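You operate a simulated robot arm through the tools that you are given. There is no shell and no other tool. Be economical: measure what you need, move in short steps, check, and stop when the job is done.

Carry out the task below with a simulated robot arm. There is one attempt and no reset: what you move stays moved.

JOB
Put two of the steel cups from the top of the low table on the board there.
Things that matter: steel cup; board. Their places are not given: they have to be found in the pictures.

Only the result counts: the job must be done as asked and must still hold three seconds after the hand-in. Knocking over, shifting, dropping, spilling or breaking anything else fails it.

ROBOT AND FRAMES
A 7-joint arm with a two-finger parallel gripper, fixed in place. Base frame: the origin is at the foot of the arm, x ahead of it, y to its left, z up; the work surface is at about z = 66. Readings come in cm, degrees, newtons and seconds.
With the tool pointing down near the work surface it reaches from about 12 to 66 cm from the base axis. Its first joint turns from -66.0 to 66.0 degrees. Payload 2.4 kg.
The TCP is the grasp point between the finger pads, 3 cm short of the fingertips. In the tool frame z runs along the fingers and y along their closing line. The gripper opens to 9.4 cm. The fingers are 2.8 cm wide and 1 cm thick; the gripper's body (5 by 9.6 cm) begins 5.5 cm behind the TCP.
Orientation is that of the tool frame in the base frame, as a unit quaternion [w, x, y, z]. With the fingers straight down and closing along the base's y, the tool's x points along the base's -x, its y along +y and its z along -z.

CONTROLS
- The arm moves only by the tool drive_tool. Its arguments are lists of equal length, an entry for each row: "rot": the turn, a rotation vector about the tool's x, y, z in rad, a list of three; "offset": the shift along the tool's x, y, z in cm, a list of three; "claw": the gripper command, from -1 (shut) to 1 (fully open), values between in proportion. In form: {"rot": [[wx, wy, wz], ...], "offset": [[tx, ty, tz], ...], "claw": [claw, ...]}. A call has 1 to 8 rows; each row is the pose to reach, as a shift and turn from the pose commanded when the call began, along the tool's axes at that moment. A row lasts 0.2 s, in which the tool goes at most 5 cm and 8.6 degrees; a call with a longer step from one row to the next is refused whole, and so is a gripper value outside its range. Where a pose cannot be reached the arm comes as near as it can. A force on the tool above 40 N (or 10 N above the force at the start of the call, whichever is more), or a blocked arm, ends the call early, and 0.2 s more pass. Each finger travels about 15.3 cm/s and halts on what it meets, pressing with about 37 N; the grip force reading is that of the motor and also rises with nothing between the fingers. The clock runs only during rows and for 0.2 s after the last one: add rows that repeat a pose to give the fingers time. It gives the time, the measured TCP pose, the force on the tool (base axes), the opening and the grip force at its end, in the units of the frame above (readings bear some noise).
- Cameras (640 x 400 px; columns grow to the right, rows downward): "scene" is fixed at [3.43, 47.61, 141.69]; the picture's right is [-0.81, -0.59, 0.00], its down [-0.42, 0.58, -0.69] and it looks along [0.41, -0.56, -0.72] (base axes); focal length 313 px, centre (320, 200). "wrist" rides on the gripper at [-3.7, 0, -5.8] in the tool frame; the picture's right is [0.00, -1.00, 0.00], its down [0.97, 0.00, -0.24] and it looks along [0.24, 0.00, 0.97] (tool axes); focal length 218 px, centre (320, 200).
- snapshot(camera): a new picture of that camera. The clock stands still meanwhile.
- locate(camera, pixels): there is no depth. For up to 12 entries [column, row, z] of the newest picture of that camera ("zoom" is the newest enlarged one), the place [x, y] in the base frame at which the ray of that pixel passes the height z, good to about 0.2 cm, but the place of the scene camera against the robot may be out by one fixed shift of up to 1.8 cm in any direction. The clock stands still meanwhile.
- zoom(camera, box): a new picture of the part [left, top, right, bottom] of that camera's present view, enlarged. The clock stands still meanwhile.
- close_job(): hands the job in; it is judged then, once.

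Keep the steps short. Do not move on a guess: measure, check each grasp and each placing, and mend mistakes. In all there are 60 turns and 30 pictures (those below and enlarged ones count). Leave the gripper open and the arm clear of the work at the hand-in unless told otherwise, and finish with a single line.

The tools are called after "Emit:" by a JSON object that holds its "method" and its "body". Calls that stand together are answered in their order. drive_tool: Moves the arm, as the interface text tells. Its arguments: {"type":"object","properties":{"rot":{"type":"array","items":{"type":"array","items":{"type":"number"}}},"offset":{"type":"array","items":{"type":"array","items":{"type":"number"}}},"claw":{"type":"array","items":{"type":"number"}}},"required":["rot","offset","claw"]} The other tools are called the same way: snapshot (camera) takes a picture; locate (camera, pixels) gives the place at which the rays of pixels pass given heights; zoom (camera, box) takes an enlarged picture of a part of a camera's view; close_job () hands the job in.

At the start:

```text
time_s: 0.0
tcp_pos: [38.75, 2.73, 95.18]
tcp_rot: [0.0, 0.0, 1.0, 0.0]
ft_force: [-0.9, 0.7, 0.9]
finger_gap: 9.39
grasp_force: 0.1
```

scene: 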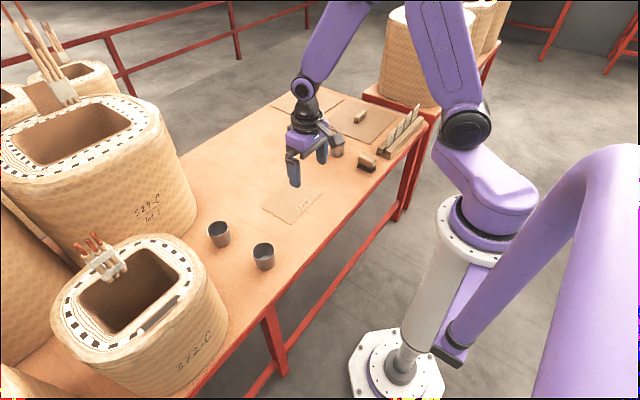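
wrist: 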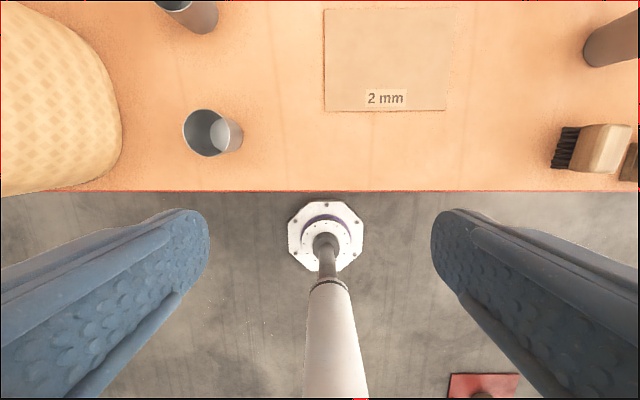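

I can see two cups near (219,234) and (263,256), with a flat sheet marked "2 mm" near (290,205). There are more things at the far end. I'll enlarge both parts of the table before choosing.

Emit:
{"method": "zoom", "body": {"camera": "scene", "box": [260, 80, 440, 192]}}

Emit:
{"method": "zoom", "body": {"camera": "scene", "box": [180, 170, 340, 270]}}

```text
3.56 times, centred on (350, 136) of scene
```

zoom: 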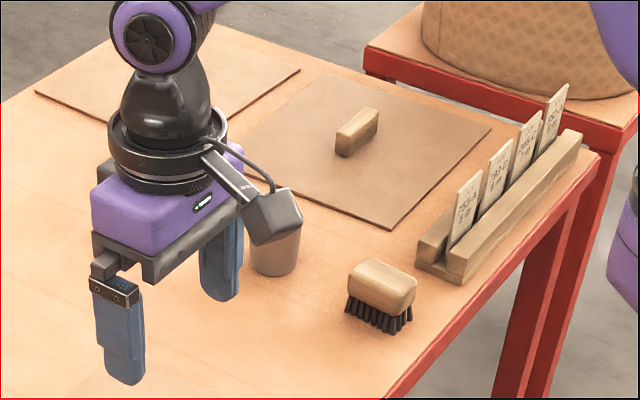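

```text
4.00 times, centred on (260, 220) of scene
```

zoom: 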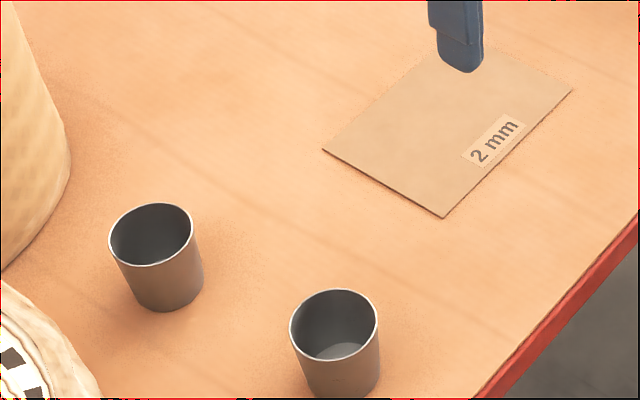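

There is a third cup-like thing half hidden behind the gripper, and two larger boards at the far end. I'll raise the arm and move it right and forward so the wrist camera can view that end, then look from both cameras.

Emit:
{"method": "drive_tool", "body": {"rot": [[0, 0, 0], [0, 0, 0], [0, 0, 0], [0, 0, 0], [0, 0, 0], [0, 0, 0]], "offset": [[0, 0, -4], [-2, -3, -7], [-4, -7, -8], [-6, -11, -8], [-8, -15, -8], [-8, -15, -8]], "claw": [1, 1, 1, 1, 1, 1]}}

Emit:
{"method": "snapshot", "body": {"camera": "wrist"}}

Emit:
{"method": "snapshot", "body": {"camera": "scene"}}

```text
time_s: 1.4
tcp_pos: [46.96, -12.37, 103.12]
tcp_rot: [0.0, 0.0, 1.0, 0.001]
ft_force: [-0.1, -0.5, 0.2]
finger_gap: 9.41
grasp_force: 0.0
```

```text
25 pictures are left
```

wrist: 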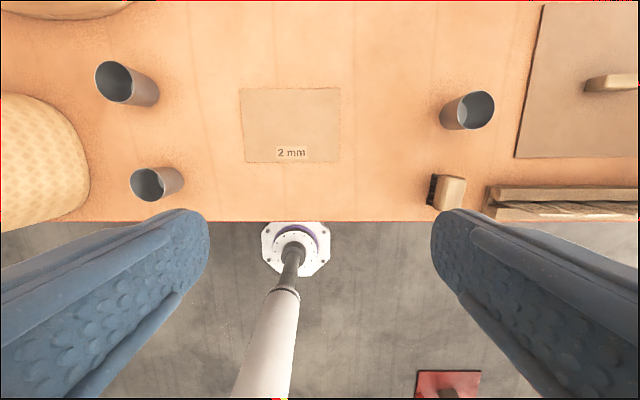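

```text
24 pictures are left
```

scene: 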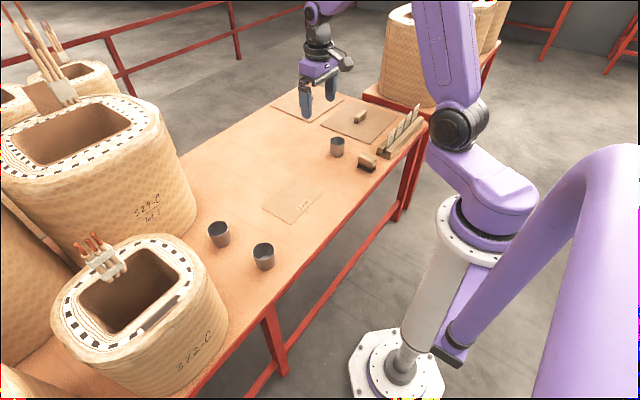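

There are three steel cups: wrist picture (150,183), (125,83) and (468,112). The small "2 mm" board is in the middle and the larger ones are at the right. I'll measure all of these and look closer at the boards.

Emit:
{"method": "locate", "body": {"camera": "wrist", "pixels": [[240, 88, 66.2], [339, 88, 66.2], [340, 162, 66.2], [246, 162, 66.2], [514, 157, 66.2], [542, 5, 66.2], [637, 158, 66.2], [147, 184, 72], [114, 82, 72], [476, 110, 72], [300, 221, 66]]}}

Emit:
{"method": "zoom", "body": {"camera": "wrist", "box": [60, 30, 380, 230]}}

Emit:
{"method": "zoom", "body": {"camera": "scene", "box": [260, 75, 440, 188]}}

```text
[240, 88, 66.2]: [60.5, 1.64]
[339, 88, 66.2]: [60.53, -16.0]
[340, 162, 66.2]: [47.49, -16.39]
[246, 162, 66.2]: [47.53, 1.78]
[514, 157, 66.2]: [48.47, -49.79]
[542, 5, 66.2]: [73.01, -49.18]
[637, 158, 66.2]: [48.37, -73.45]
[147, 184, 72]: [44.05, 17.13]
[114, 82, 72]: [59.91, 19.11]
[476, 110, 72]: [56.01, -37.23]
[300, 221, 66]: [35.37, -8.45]
```

```text
2.00 times, centred on (220, 130) of wrist
```

zoom: 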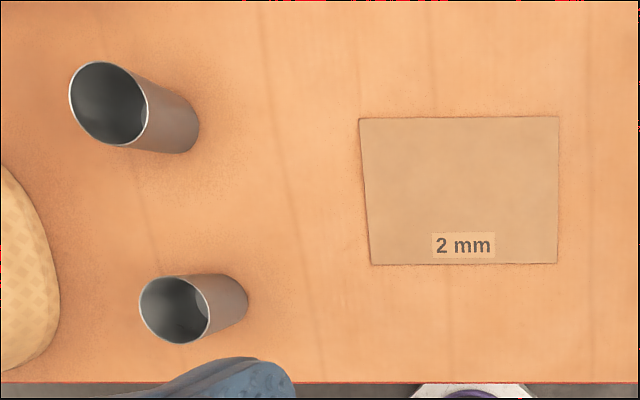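

```text
3.54 times, centred on (350, 132) of scene
```

zoom: 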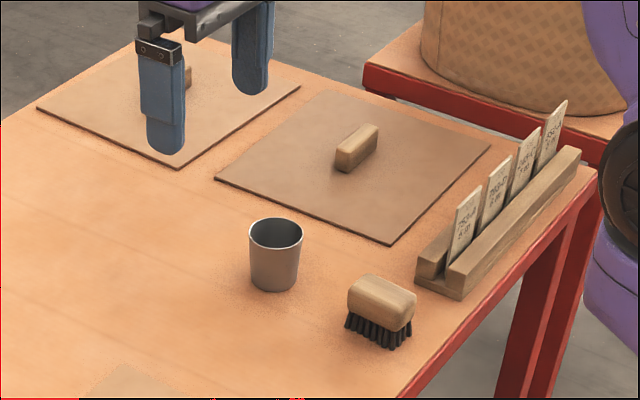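

Only the small board, about x 47.5–60.5 and y -16.4 to 1.7, is free and within reach. The two large ones carry blocks and are out of reach. The two left cups, near (44,17) and (60,19), are reachable. I'll measure how close the baskets come to them, and the cups from both cameras.

Emit:
{"method": "locate", "body": {"camera": "wrist", "pixels": [[90, 185, 66], [90, 185, 75], [90, 185, 85], [135, 5, 80], [95, 18, 80], [131, 184, 73], [165, 184, 73], [131, 184, 75], [183, 182, 66], [159, 95, 66], [96, 80, 74], [134, 80, 74]]}}

Emit:
{"method": "zoom", "body": {"camera": "scene", "box": [140, 190, 300, 290]}}

```text
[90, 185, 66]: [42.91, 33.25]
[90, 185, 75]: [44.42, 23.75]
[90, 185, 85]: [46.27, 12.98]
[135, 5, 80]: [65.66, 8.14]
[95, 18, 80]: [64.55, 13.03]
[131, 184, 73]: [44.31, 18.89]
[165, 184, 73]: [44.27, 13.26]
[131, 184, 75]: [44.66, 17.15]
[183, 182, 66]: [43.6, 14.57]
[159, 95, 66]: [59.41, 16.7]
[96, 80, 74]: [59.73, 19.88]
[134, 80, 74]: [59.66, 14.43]
```

```text
4.00 times, centred on (220, 240) of scene
```

zoom: 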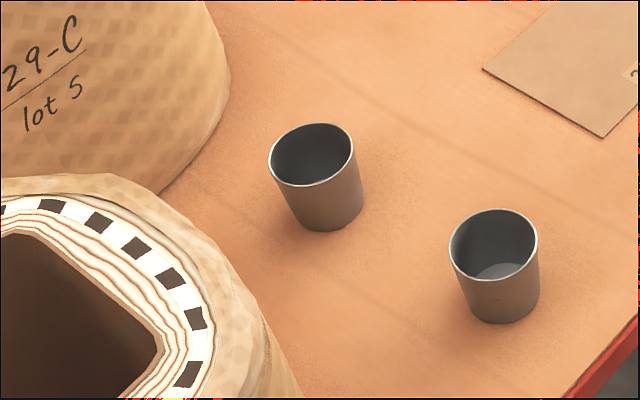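

The near cup's rim centre is at zoom (493,243), and the far cup's is at (311,154). I'll place these, and the basket's edge points, at trial heights.

Emit:
{"method": "locate", "body": {"camera": "zoom", "pixels": [[493, 244, 72], [493, 244, 74], [450, 246, 74], [537, 244, 74], [505, 305, 66], [311, 155, 72], [311, 155, 74], [330, 212, 66], [300, 390, 66], [210, 250, 85], [210, 250, 95], [160, 190, 66]]}}

```text
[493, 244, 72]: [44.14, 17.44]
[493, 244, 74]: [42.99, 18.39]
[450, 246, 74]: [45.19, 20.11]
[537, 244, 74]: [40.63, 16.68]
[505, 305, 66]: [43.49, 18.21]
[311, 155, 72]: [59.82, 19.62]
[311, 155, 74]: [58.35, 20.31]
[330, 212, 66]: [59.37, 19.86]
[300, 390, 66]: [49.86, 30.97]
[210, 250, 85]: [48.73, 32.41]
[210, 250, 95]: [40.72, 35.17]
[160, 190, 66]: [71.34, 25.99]
```

Both cups come out about 6 cm wide with the rim near z 73. The baskets stay beyond about y 28 there, so I can hover over the near cup safely. I'll move to about (43,16.5,97) and look straight down.

Emit:
{"method": "drive_tool", "body": {"rot": [[0, 0, 0], [0, 0, 0], [0, 0, 0], [0, 0, 0], [0, 0, 0], [0, 0, 0], [0, 0, 0], [0, 0, 0]], "offset": [[0.5, 4.5, 0], [1, 9, 0], [1.5, 13.5, 0.5], [2, 18, 1], [2.5, 22, 2], [3, 26, 4], [3.5, 29, 6], [3.5, 29, 6]], "claw": [1, 1, 1, 1, 1, 1, 1, 1]}}

Emit:
{"method": "snapshot", "body": {"camera": "wrist"}}

```text
time_s: 3.2
tcp_pos: [43.32, 16.65, 97.23]
tcp_rot: [0.001, -0.001, 1.0, 0.0]
ft_force: [0.6, 0.1, 0.0]
finger_gap: 9.4
grasp_force: 0.1
```

```text
20 pictures are left
```

wrist: 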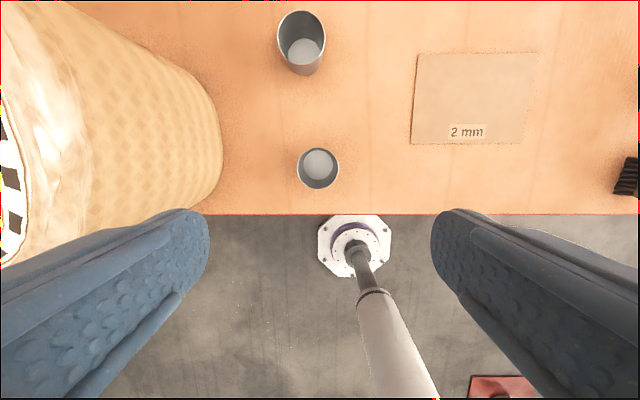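

The near cup is almost straight below, with its rim centre near (318,168). The far cup's rim is near (301,36). I'll enlarge both and measure.

Emit:
{"method": "zoom", "body": {"camera": "wrist", "box": [220, 0, 420, 200]}}

Emit:
{"method": "locate", "body": {"camera": "wrist", "pixels": [[318, 168, 72.8], [298, 167, 72.8], [340, 168, 72.8], [318, 148, 72.8], [318, 189, 72.8], [301, 36, 72.8], [277, 37, 72.8], [326, 37, 72.8], [411, 143, 66.2], [417, 54, 66.2], [521, 143, 66.2], [537, 54, 66.2]]}}

```text
2.00 times, centred on (320, 100) of wrist
```

zoom: 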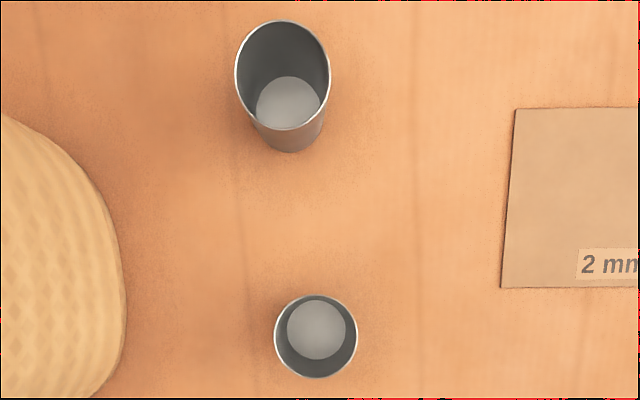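

```text
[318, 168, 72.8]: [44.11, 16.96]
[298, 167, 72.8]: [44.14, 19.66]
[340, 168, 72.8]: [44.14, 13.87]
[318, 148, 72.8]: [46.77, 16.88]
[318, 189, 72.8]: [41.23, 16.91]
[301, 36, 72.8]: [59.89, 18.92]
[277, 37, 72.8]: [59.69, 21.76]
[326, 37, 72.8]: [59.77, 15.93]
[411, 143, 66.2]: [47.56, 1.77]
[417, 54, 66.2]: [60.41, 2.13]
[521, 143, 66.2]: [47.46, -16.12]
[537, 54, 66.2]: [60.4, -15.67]
```

The near cup is empty and centred at (44.05,16.85), 5.8 cm wide. The board spans x 47.5–60.4 and y -16.1 to 2.0. I'll centre over the cup and go down to TCP z 77, just above the rim, then check.

Emit:
{"method": "drive_tool", "body": {"rot": [[0, 0, 0], [0, 0, 0], [0, 0, 0], [0, 0, 0], [0, 0, 0], [0, 0, 0]], "offset": [[-0.7, 0.2, 4.5], [-0.7, 0.2, 9], [-0.7, 0.2, 13.5], [-0.7, 0.2, 17.5], [-0.7, 0.2, 20], [-0.7, 0.2, 20]], "claw": [1, 1, 1, 1, 1, 1]}}

Emit:
{"method": "snapshot", "body": {"camera": "wrist"}}

```text
time_s: 4.6
tcp_pos: [43.88, 16.86, 77.18]
tcp_rot: [0.0, 0.0, 1.0, 0.0]
ft_force: [-0.3, -0.3, 0.1]
finger_gap: 9.4
grasp_force: 0.1
```

```text
18 pictures are left
```

wrist: 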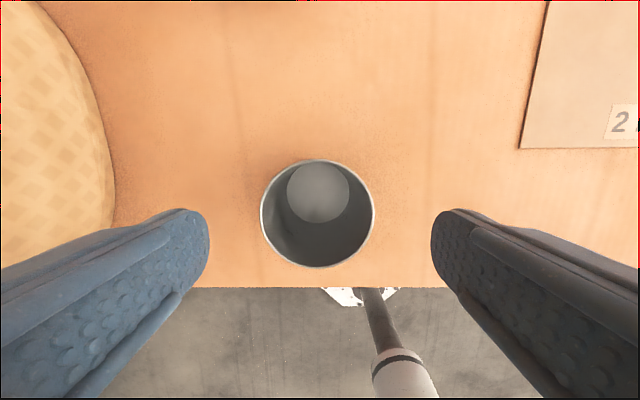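

The cup sits evenly between the fingers, with its rim centre at (317,214), which is x about 44.2. I'll go down to TCP z 70.6 and close.

Emit:
{"method": "drive_tool", "body": {"rot": [[0, 0, 0], [0, 0, 0], [0, 0, 0], [0, 0, 0], [0, 0, 0], [0, 0, 0], [0, 0, 0]], "offset": [[-0.3, 0, 2.5], [-0.3, 0, 5], [-0.3, 0, 6.6], [-0.3, 0, 6.6], [-0.3, 0, 6.6], [-0.3, 0, 6.6], [-0.3, 0, 6.6]], "claw": [1, 1, 1, 1, -1, -1, -1]}}

```text
time_s: 6.2
tcp_pos: [44.18, 16.93, 70.44]
tcp_rot: [-0.001, 0.0, 1.0, 0.0]
ft_force: [1.0, 0.0, 0.2]
finger_gap: 5.84
grasp_force: 37.4
```

The fingers are holding at 5.84 cm with 37 N, so the cup is gripped. I'll lift it 12 cm straight up and take a look.

Emit:
{"method": "drive_tool", "body": {"rot": [[0, 0, 0], [0, 0, 0], [0, 0, 0], [0, 0, 0], [0, 0, 0]], "offset": [[0, 0, -1.5], [0, 0, -4], [0, 0, -8], [0, 0, -12], [0, 0, -12]], "claw": [-1, -1, -1, -1, -1]}}

Emit:
{"method": "snapshot", "body": {"camera": "scene"}}

```text
time_s: 7.4
tcp_pos: [44.38, 16.93, 82.72]
tcp_rot: [-0.001, 0.0, 1.0, 0.001]
ft_force: [-0.2, -0.2, -1.1]
finger_gap: 5.84
grasp_force: 36.9
```

```text
17 pictures are left
```

scene: 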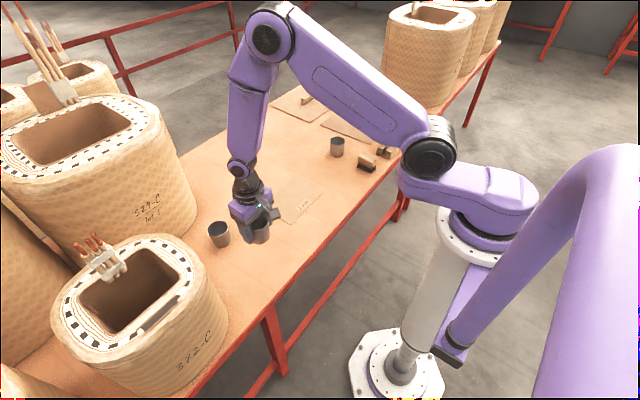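

The cup is held upright and clear of everything. I'll carry it at this height to above (54,-11.5) on the board.

Emit:
{"method": "drive_tool", "body": {"rot": [[0, 0, 0], [0, 0, 0], [0, 0, 0], [0, 0, 0], [0, 0, 0], [0, 0, 0], [0, 0, 0], [0, 0, 0]], "offset": [[-1, -3, 0], [-2.5, -7.5, 0], [-4, -12, 0], [-5.5, -16.5, 0], [-7, -21, 0], [-8.5, -25.5, 0], [-9.6, -28.4, 0], [-9.6, -28.4, 0]], "claw": [-1, -1, -1, -1, -1, -1, -1, -1]}}

Emit:
{"method": "snapshot", "body": {"camera": "wrist"}}

```text
time_s: 9.2
tcp_pos: [54.05, -11.51, 82.71]
tcp_rot: [0.0, 0.0, 1.0, 0.0]
ft_force: [-0.7, -0.6, -0.6]
finger_gap: 5.85
grasp_force: 37.3
```

```text
16 pictures are left
```

wrist: 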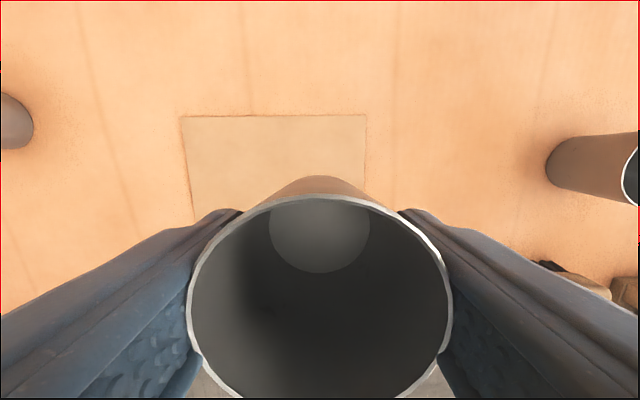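

The board's far edge is visible at row 115 and the held cup is within the board outline. I'll lower it 11.8 cm and read the force to find contact.

Emit:
{"method": "drive_tool", "body": {"rot": [[0, 0, 0], [0, 0, 0], [0, 0, 0], [0, 0, 0], [0, 0, 0], [0, 0, 0]], "offset": [[0, 0, 4], [0, 0, 8], [0, 0, 10.5], [0, 0, 11.4], [0, 0, 11.8], [0, 0, 11.8]], "claw": [-1, -1, -1, -1, -1, -1]}}

```text
time_s: 10.6
tcp_pos: [53.85, -11.38, 70.8]
tcp_rot: [0.0, 0.0, 1.0, 0.0]
ft_force: [0.4, 0.0, -0.1]
finger_gap: 5.85
grasp_force: 36.7
```

No contact yet at z 70.8. I'll ease down in small steps until the force rises.

Emit:
{"method": "drive_tool", "body": {"rot": [[0, 0, 0], [0, 0, 0]], "offset": [[0, 0, 0.15], [0, 0, 0.15]], "claw": [-1, -1]}}

```text
time_s: 11.2
tcp_pos: [53.83, -11.51, 70.6]
tcp_rot: [0.0, 0.0, 1.0, 0.0]
ft_force: [-0.6, 0.6, 0.3]
finger_gap: 5.85
grasp_force: 36.9
```

Emit:
{"method": "drive_tool", "body": {"rot": [[0, 0, 0], [0, 0, 0]], "offset": [[0, 0, 0.15], [0, 0, 0.15]], "claw": [-1, -1]}}

```text
time_s: 11.8
tcp_pos: [53.92, -11.39, 70.55]
tcp_rot: [-0.001, 0.0, 1.0, 0.0]
ft_force: [-4.2, -0.1, 15.6]
finger_gap: 5.85
grasp_force: 37.5
```

The force rose to 15.6 N, so the cup is on the board. I'll ease off a little, open partway, then rise straight up.

Emit:
{"method": "drive_tool", "body": {"rot": [[0, 0, 0], [0, 0, 0], [0, 0, 0], [0, 0, 0], [0, 0, 0], [0, 0, 0], [0, 0, 0], [0, 0, 0]], "offset": [[0, 0, -0.12], [0, 0, -0.12], [0, 0, -0.12], [0, 0, -0.12], [0, 0, -3], [0, 0, -7.5], [0, 0, -12], [0, 0, -16]], "claw": [-1, 0.4, 0.7, 0.7, 0.7, 0.7, 0.7, 1]}}

Emit:
{"method": "snapshot", "body": {"camera": "wrist"}}

```text
time_s: 13.6
tcp_pos: [54.06, -11.75, 86.69]
tcp_rot: [0.0, 0.0, 1.0, 0.0]
ft_force: [-0.6, 0.1, 0.0]
finger_gap: 9.43
grasp_force: 0.1
```

```text
15 pictures are left
```

wrist: 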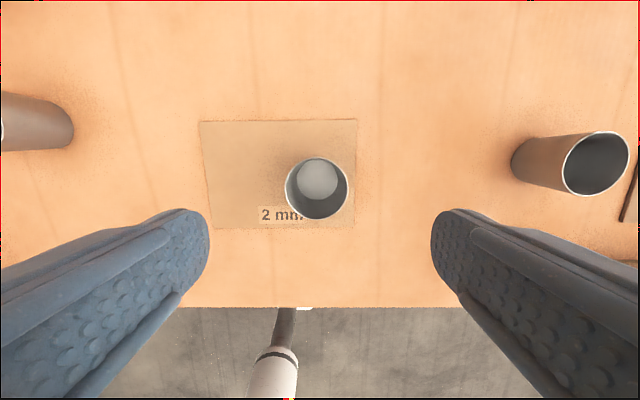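

The cup stands upright on the board, and the board looks unmoved. I'll measure the cup and board corners, and use the same picture to plan the second cup's spot.

Emit:
{"method": "locate", "body": {"camera": "wrist", "pixels": [[200, 121, 66.2], [358, 119, 66.2], [354, 228, 66.2], [210, 227, 66.2], [285, 188, 73], [349, 188, 73], [317, 157, 73], [317, 219, 73]]}}

```text
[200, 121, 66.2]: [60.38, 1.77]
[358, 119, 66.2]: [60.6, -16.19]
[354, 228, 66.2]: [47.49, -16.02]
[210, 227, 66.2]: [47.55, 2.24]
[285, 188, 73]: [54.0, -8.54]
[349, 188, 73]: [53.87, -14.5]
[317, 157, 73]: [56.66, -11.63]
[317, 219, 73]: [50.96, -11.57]
```

The first cup is centred at (53.9,-11.5), well inside the board, which has not moved. Next I'll rise and go over to about (56,18.6,92), short of the far cup, and look for clearance to the big basket.

Emit:
{"method": "drive_tool", "body": {"rot": [[0, 0, 0], [0, 0, 0], [0, 0, 0], [0, 0, 0], [0, 0, 0], [0, 0, 0], [0, 0, 0], [0, 0, 0]], "offset": [[0, 3, -3], [0, 7.5, -5], [0, 12, -5], [0, 16.5, -5], [0, 21, -5], [-1, 25.5, -5], [-2, 30.2, -5], [-2, 30.2, -5]], "claw": [1, 1, 1, 1, 1, 1, 1, 1]}}

Emit:
{"method": "snapshot", "body": {"camera": "wrist"}}

Emit:
{"method": "snapshot", "body": {"camera": "scene"}}

```text
time_s: 15.4
tcp_pos: [55.7, 18.84, 91.59]
tcp_rot: [0.0, 0.0, 1.0, 0.0]
ft_force: [0.2, 1.2, -0.2]
finger_gap: 9.38
grasp_force: 0.0
```

```text
14 pictures are left
```

wrist: 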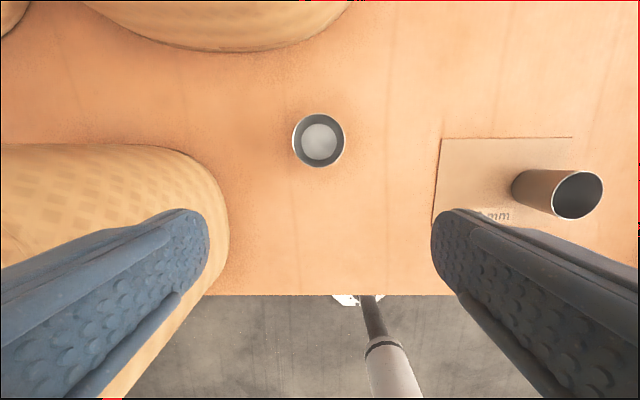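

```text
13 pictures are left
```

scene: 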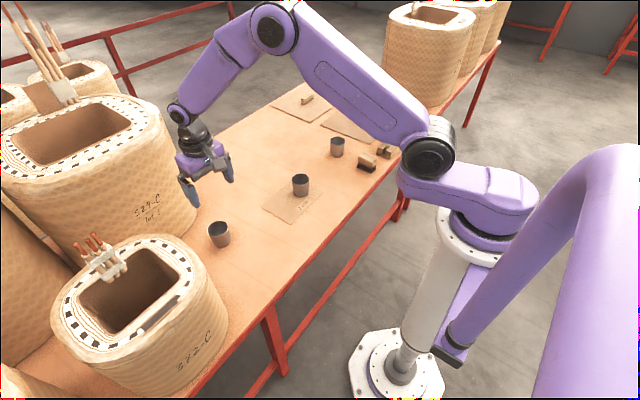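

The far cup's rim centre is at (319,141). The big basket's edge shows at (250,52) and the other basket's at (228,230). I'll measure these.

Emit:
{"method": "locate", "body": {"camera": "wrist", "pixels": [[292, 141, 73], [345, 141, 73], [319, 115, 73], [319, 167, 73], [250, 52, 66], [250, 52, 80], [330, 25, 66], [330, 25, 80], [228, 230, 66], [228, 230, 75], [210, 180, 66]]}}

```text
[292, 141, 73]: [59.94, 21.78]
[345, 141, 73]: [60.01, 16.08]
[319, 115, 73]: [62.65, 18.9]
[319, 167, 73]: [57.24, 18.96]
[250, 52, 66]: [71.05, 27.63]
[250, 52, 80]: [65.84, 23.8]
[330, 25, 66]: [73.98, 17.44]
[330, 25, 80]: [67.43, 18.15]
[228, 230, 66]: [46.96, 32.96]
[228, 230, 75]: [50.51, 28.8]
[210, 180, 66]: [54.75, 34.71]
```

The cup is centred at (59.95,18.9) and the basket wall is about 10 cm further on, which leaves room. I'll centre over it and go down to z 77 to check.

Emit:
{"method": "drive_tool", "body": {"rot": [[0, 0, 0], [0, 0, 0], [0, 0, 0], [0, 0, 0], [0, 0, 0], [0, 0, 0]], "offset": [[-2, 0.1, 1], [-4.1, 0.1, 3], [-4.1, 0.1, 7.5], [-4.1, 0.1, 12], [-4.1, 0.1, 14.5], [-4.1, 0.1, 14.5]], "claw": [1, 1, 1, 1, 1, 1]}}

Emit:
{"method": "snapshot", "body": {"camera": "wrist"}}

```text
time_s: 16.8
tcp_pos: [59.96, 18.95, 77.08]
tcp_rot: [0.0, 0.0, 1.0, 0.0]
ft_force: [-1.3, 0.3, -0.7]
finger_gap: 9.41
grasp_force: 0.2
```

```text
12 pictures are left
```

wrist: 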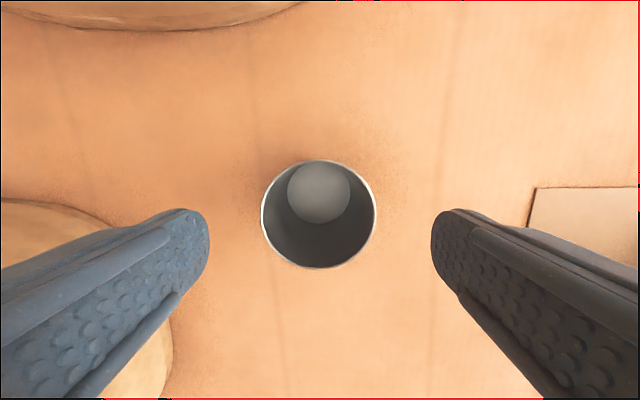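

The cup is evenly placed between the fingers, at (318,214) as with the first one. I'll go down to z 70.6 and close.

Emit:
{"method": "drive_tool", "body": {"rot": [[0, 0, 0], [0, 0, 0], [0, 0, 0], [0, 0, 0], [0, 0, 0], [0, 0, 0], [0, 0, 0]], "offset": [[-0.2, 0, 2.5], [-0.2, 0, 5], [-0.2, 0, 6.5], [-0.2, 0, 6.5], [-0.2, 0, 6.5], [-0.2, 0, 6.5], [-0.2, 0, 6.5]], "claw": [1, 1, 1, 1, -1, -1, -1]}}

```text
time_s: 18.4
tcp_pos: [60.05, 19.0, 70.44]
tcp_rot: [-0.001, 0.0, 1.0, -0.001]
ft_force: [-1.0, 0.8, 0.0]
finger_gap: 5.79
grasp_force: 37.5
```

The grip holds at 5.79 cm. I'll lift it 12 cm straight up.

Emit:
{"method": "drive_tool", "body": {"rot": [[0, 0, 0], [0, 0, 0], [0, 0, 0], [0, 0, 0], [0, 0, 0]], "offset": [[0, 0, -1.5], [0, 0, -4], [0, 0, -8], [0, 0, -12], [0, 0, -12]], "claw": [-1, -1, -1, -1, -1]}}

```text
time_s: 19.6
tcp_pos: [60.05, 18.89, 82.46]
tcp_rot: [-0.001, 0.0, 1.0, -0.001]
ft_force: [0.1, 0.4, -1.0]
finger_gap: 5.82
grasp_force: 36.6
```

The cup is still held. I'll carry it to above (53.9,-2.1), beside the first cup, and look.

Emit:
{"method": "drive_tool", "body": {"rot": [[0, 0, 0], [0, 0, 0], [0, 0, 0], [0, 0, 0], [0, 0, 0], [0, 0, 0], [0, 0, 0]], "offset": [[1, -3, 0], [2.5, -7.5, 0], [4, -12, 0], [5.5, -16, 0], [6.1, -19.5, 0], [6.1, -21.0, 0], [6.1, -21.0, 0]], "claw": [-1, -1, -1, -1, -1, -1, -1]}}

Emit:
{"method": "snapshot", "body": {"camera": "wrist"}}

```text
time_s: 21.2
tcp_pos: [54.18, -2.27, 82.46]
tcp_rot: [0.0, -0.001, 1.0, 0.0]
ft_force: [0.3, 0.7, 0.0]
finger_gap: 5.8
grasp_force: 37.2
```

```text
11 pictures are left
```

wrist: 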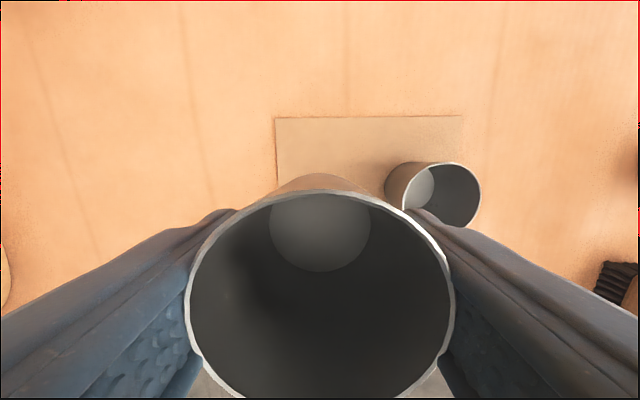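

The held cup is over the board, left of the first cup with a finger's width to spare. I'll lower it 11.8 cm, which last time was just above contact.

Emit:
{"method": "drive_tool", "body": {"rot": [[0, 0, 0], [0, 0, 0], [0, 0, 0], [0, 0, 0], [0, 0, 0], [0, 0, 0]], "offset": [[0, 0.1, 4], [0, 0.1, 8], [0, 0.1, 10.5], [0, 0.1, 11.4], [0, 0.1, 11.75], [0, 0.1, 11.75]], "claw": [-1, -1, -1, -1, -1, -1]}}

Emit:
{"method": "drive_tool", "body": {"rot": [[0, 0, 0], [0, 0, 0]], "offset": [[0, 0, 0.12], [0, 0, 0.12]], "claw": [-1, -1]}}

```text
time_s: 22.6
tcp_pos: [54.0, -2.22, 70.73]
tcp_rot: [0.0, 0.0, 1.0, 0.0]
ft_force: [0.4, 0.5, -0.6]
finger_gap: 5.82
grasp_force: 36.8
```

```text
time_s: 23.2
tcp_pos: [53.97, -2.16, 70.55]
tcp_rot: [0.0, 0.0, 1.0, 0.0]
ft_force: [0.3, 1.0, -1.4]
finger_gap: 5.82
grasp_force: 36.8
```

No contact yet. One more small step down.

Emit:
{"method": "drive_tool", "body": {"rot": [[0, 0, 0], [0, 0, 0]], "offset": [[0, 0, 0.12], [0, 0, 0.12]], "claw": [-1, -1]}}

```text
time_s: 23.8
tcp_pos: [54.08, -2.11, 70.6]
tcp_rot: [0.001, 0.001, 1.0, 0.0]
ft_force: [-5.2, 2.5, 15.5]
finger_gap: 5.79
grasp_force: 37.3
```

Contact at 15.5 N. I'll ease off, open only partway (about 7.5 cm) to spare the first cup, rise straight up and look.

Emit:
{"method": "drive_tool", "body": {"rot": [[0, 0, 0], [0, 0, 0], [0, 0, 0], [0, 0, 0], [0, 0, 0], [0, 0, 0], [0, 0, 0], [0, 0, 0]], "offset": [[0, 0, -0.12], [0, 0, -0.12], [0, 0, -0.12], [0, 0, -0.12], [0, 0, -3], [0, 0, -7.5], [0, 0, -12], [0, 0, -16.5]], "claw": [-1, 0.4, 0.6, 0.6, 0.6, 0.6, 0.6, 1]}}

Emit:
{"method": "snapshot", "body": {"camera": "wrist"}}

```text
time_s: 25.6
tcp_pos: [54.05, -2.12, 87.13]
tcp_rot: [0.0, 0.0, 1.0, 0.0]
ft_force: [-0.8, 0.4, 0.0]
finger_gap: 9.41
grasp_force: 0.1
```

```text
10 pictures are left
```

wrist: 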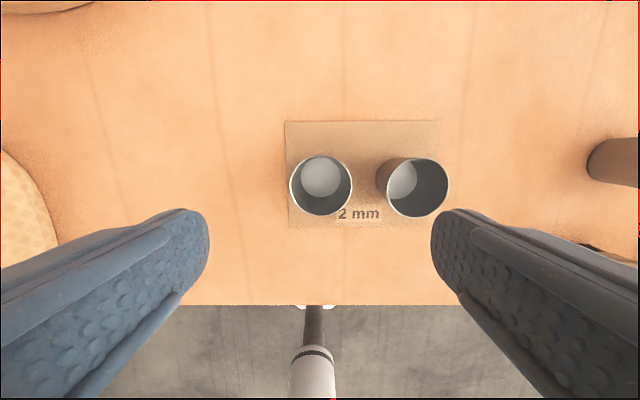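

Both cups stand on the board. I'll raise the arm further, check with the scene camera and measure the cups against the board.

Emit:
{"method": "locate", "body": {"camera": "wrist", "pixels": [[285, 122, 66.2], [290, 228, 66.2], [437, 121, 66.2], [290, 186, 73], [352, 186, 73], [321, 155, 73], [321, 215, 73]]}}

Emit:
{"method": "drive_tool", "body": {"rot": [[0, 0, 0], [0, 0, 0], [0, 0, 0], [0, 0, 0]], "offset": [[0, 0, -4], [2, 0, -8], [6, 0, -10], [6, 0, -10]], "claw": [1, 1, 1, 1]}}

Emit:
{"method": "zoom", "body": {"camera": "scene", "box": [180, 80, 440, 242]}}

```text
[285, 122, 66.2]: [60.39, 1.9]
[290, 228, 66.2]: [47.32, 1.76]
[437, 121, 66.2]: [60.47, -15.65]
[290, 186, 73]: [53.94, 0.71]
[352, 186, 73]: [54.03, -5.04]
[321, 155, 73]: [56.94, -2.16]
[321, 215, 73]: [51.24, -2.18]
```

```text
time_s: 26.6
tcp_pos: [48.11, -2.1, 97.13]
tcp_rot: [0.0, 0.0, 1.0, 0.0]
ft_force: [0.4, 0.0, -0.1]
finger_gap: 9.41
grasp_force: 0.1
```

```text
2.46 times, centred on (310, 161) of scene
```

zoom: 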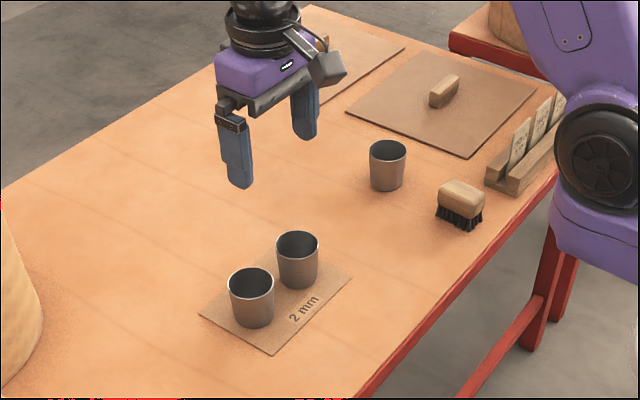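

Both cups stand upright fully within the board. The board and everything else are unmoved, the gripper is open and the arm is clear, so I'm handing in.

Emit:
{"method": "close_job", "body": {}}

```text
The job is handed in.
```

Two steel cups are standing upright on the small "2 mm" board, which I took as the one meant because the two larger boards were out of reach and each had a block on it; nothing else was moved.
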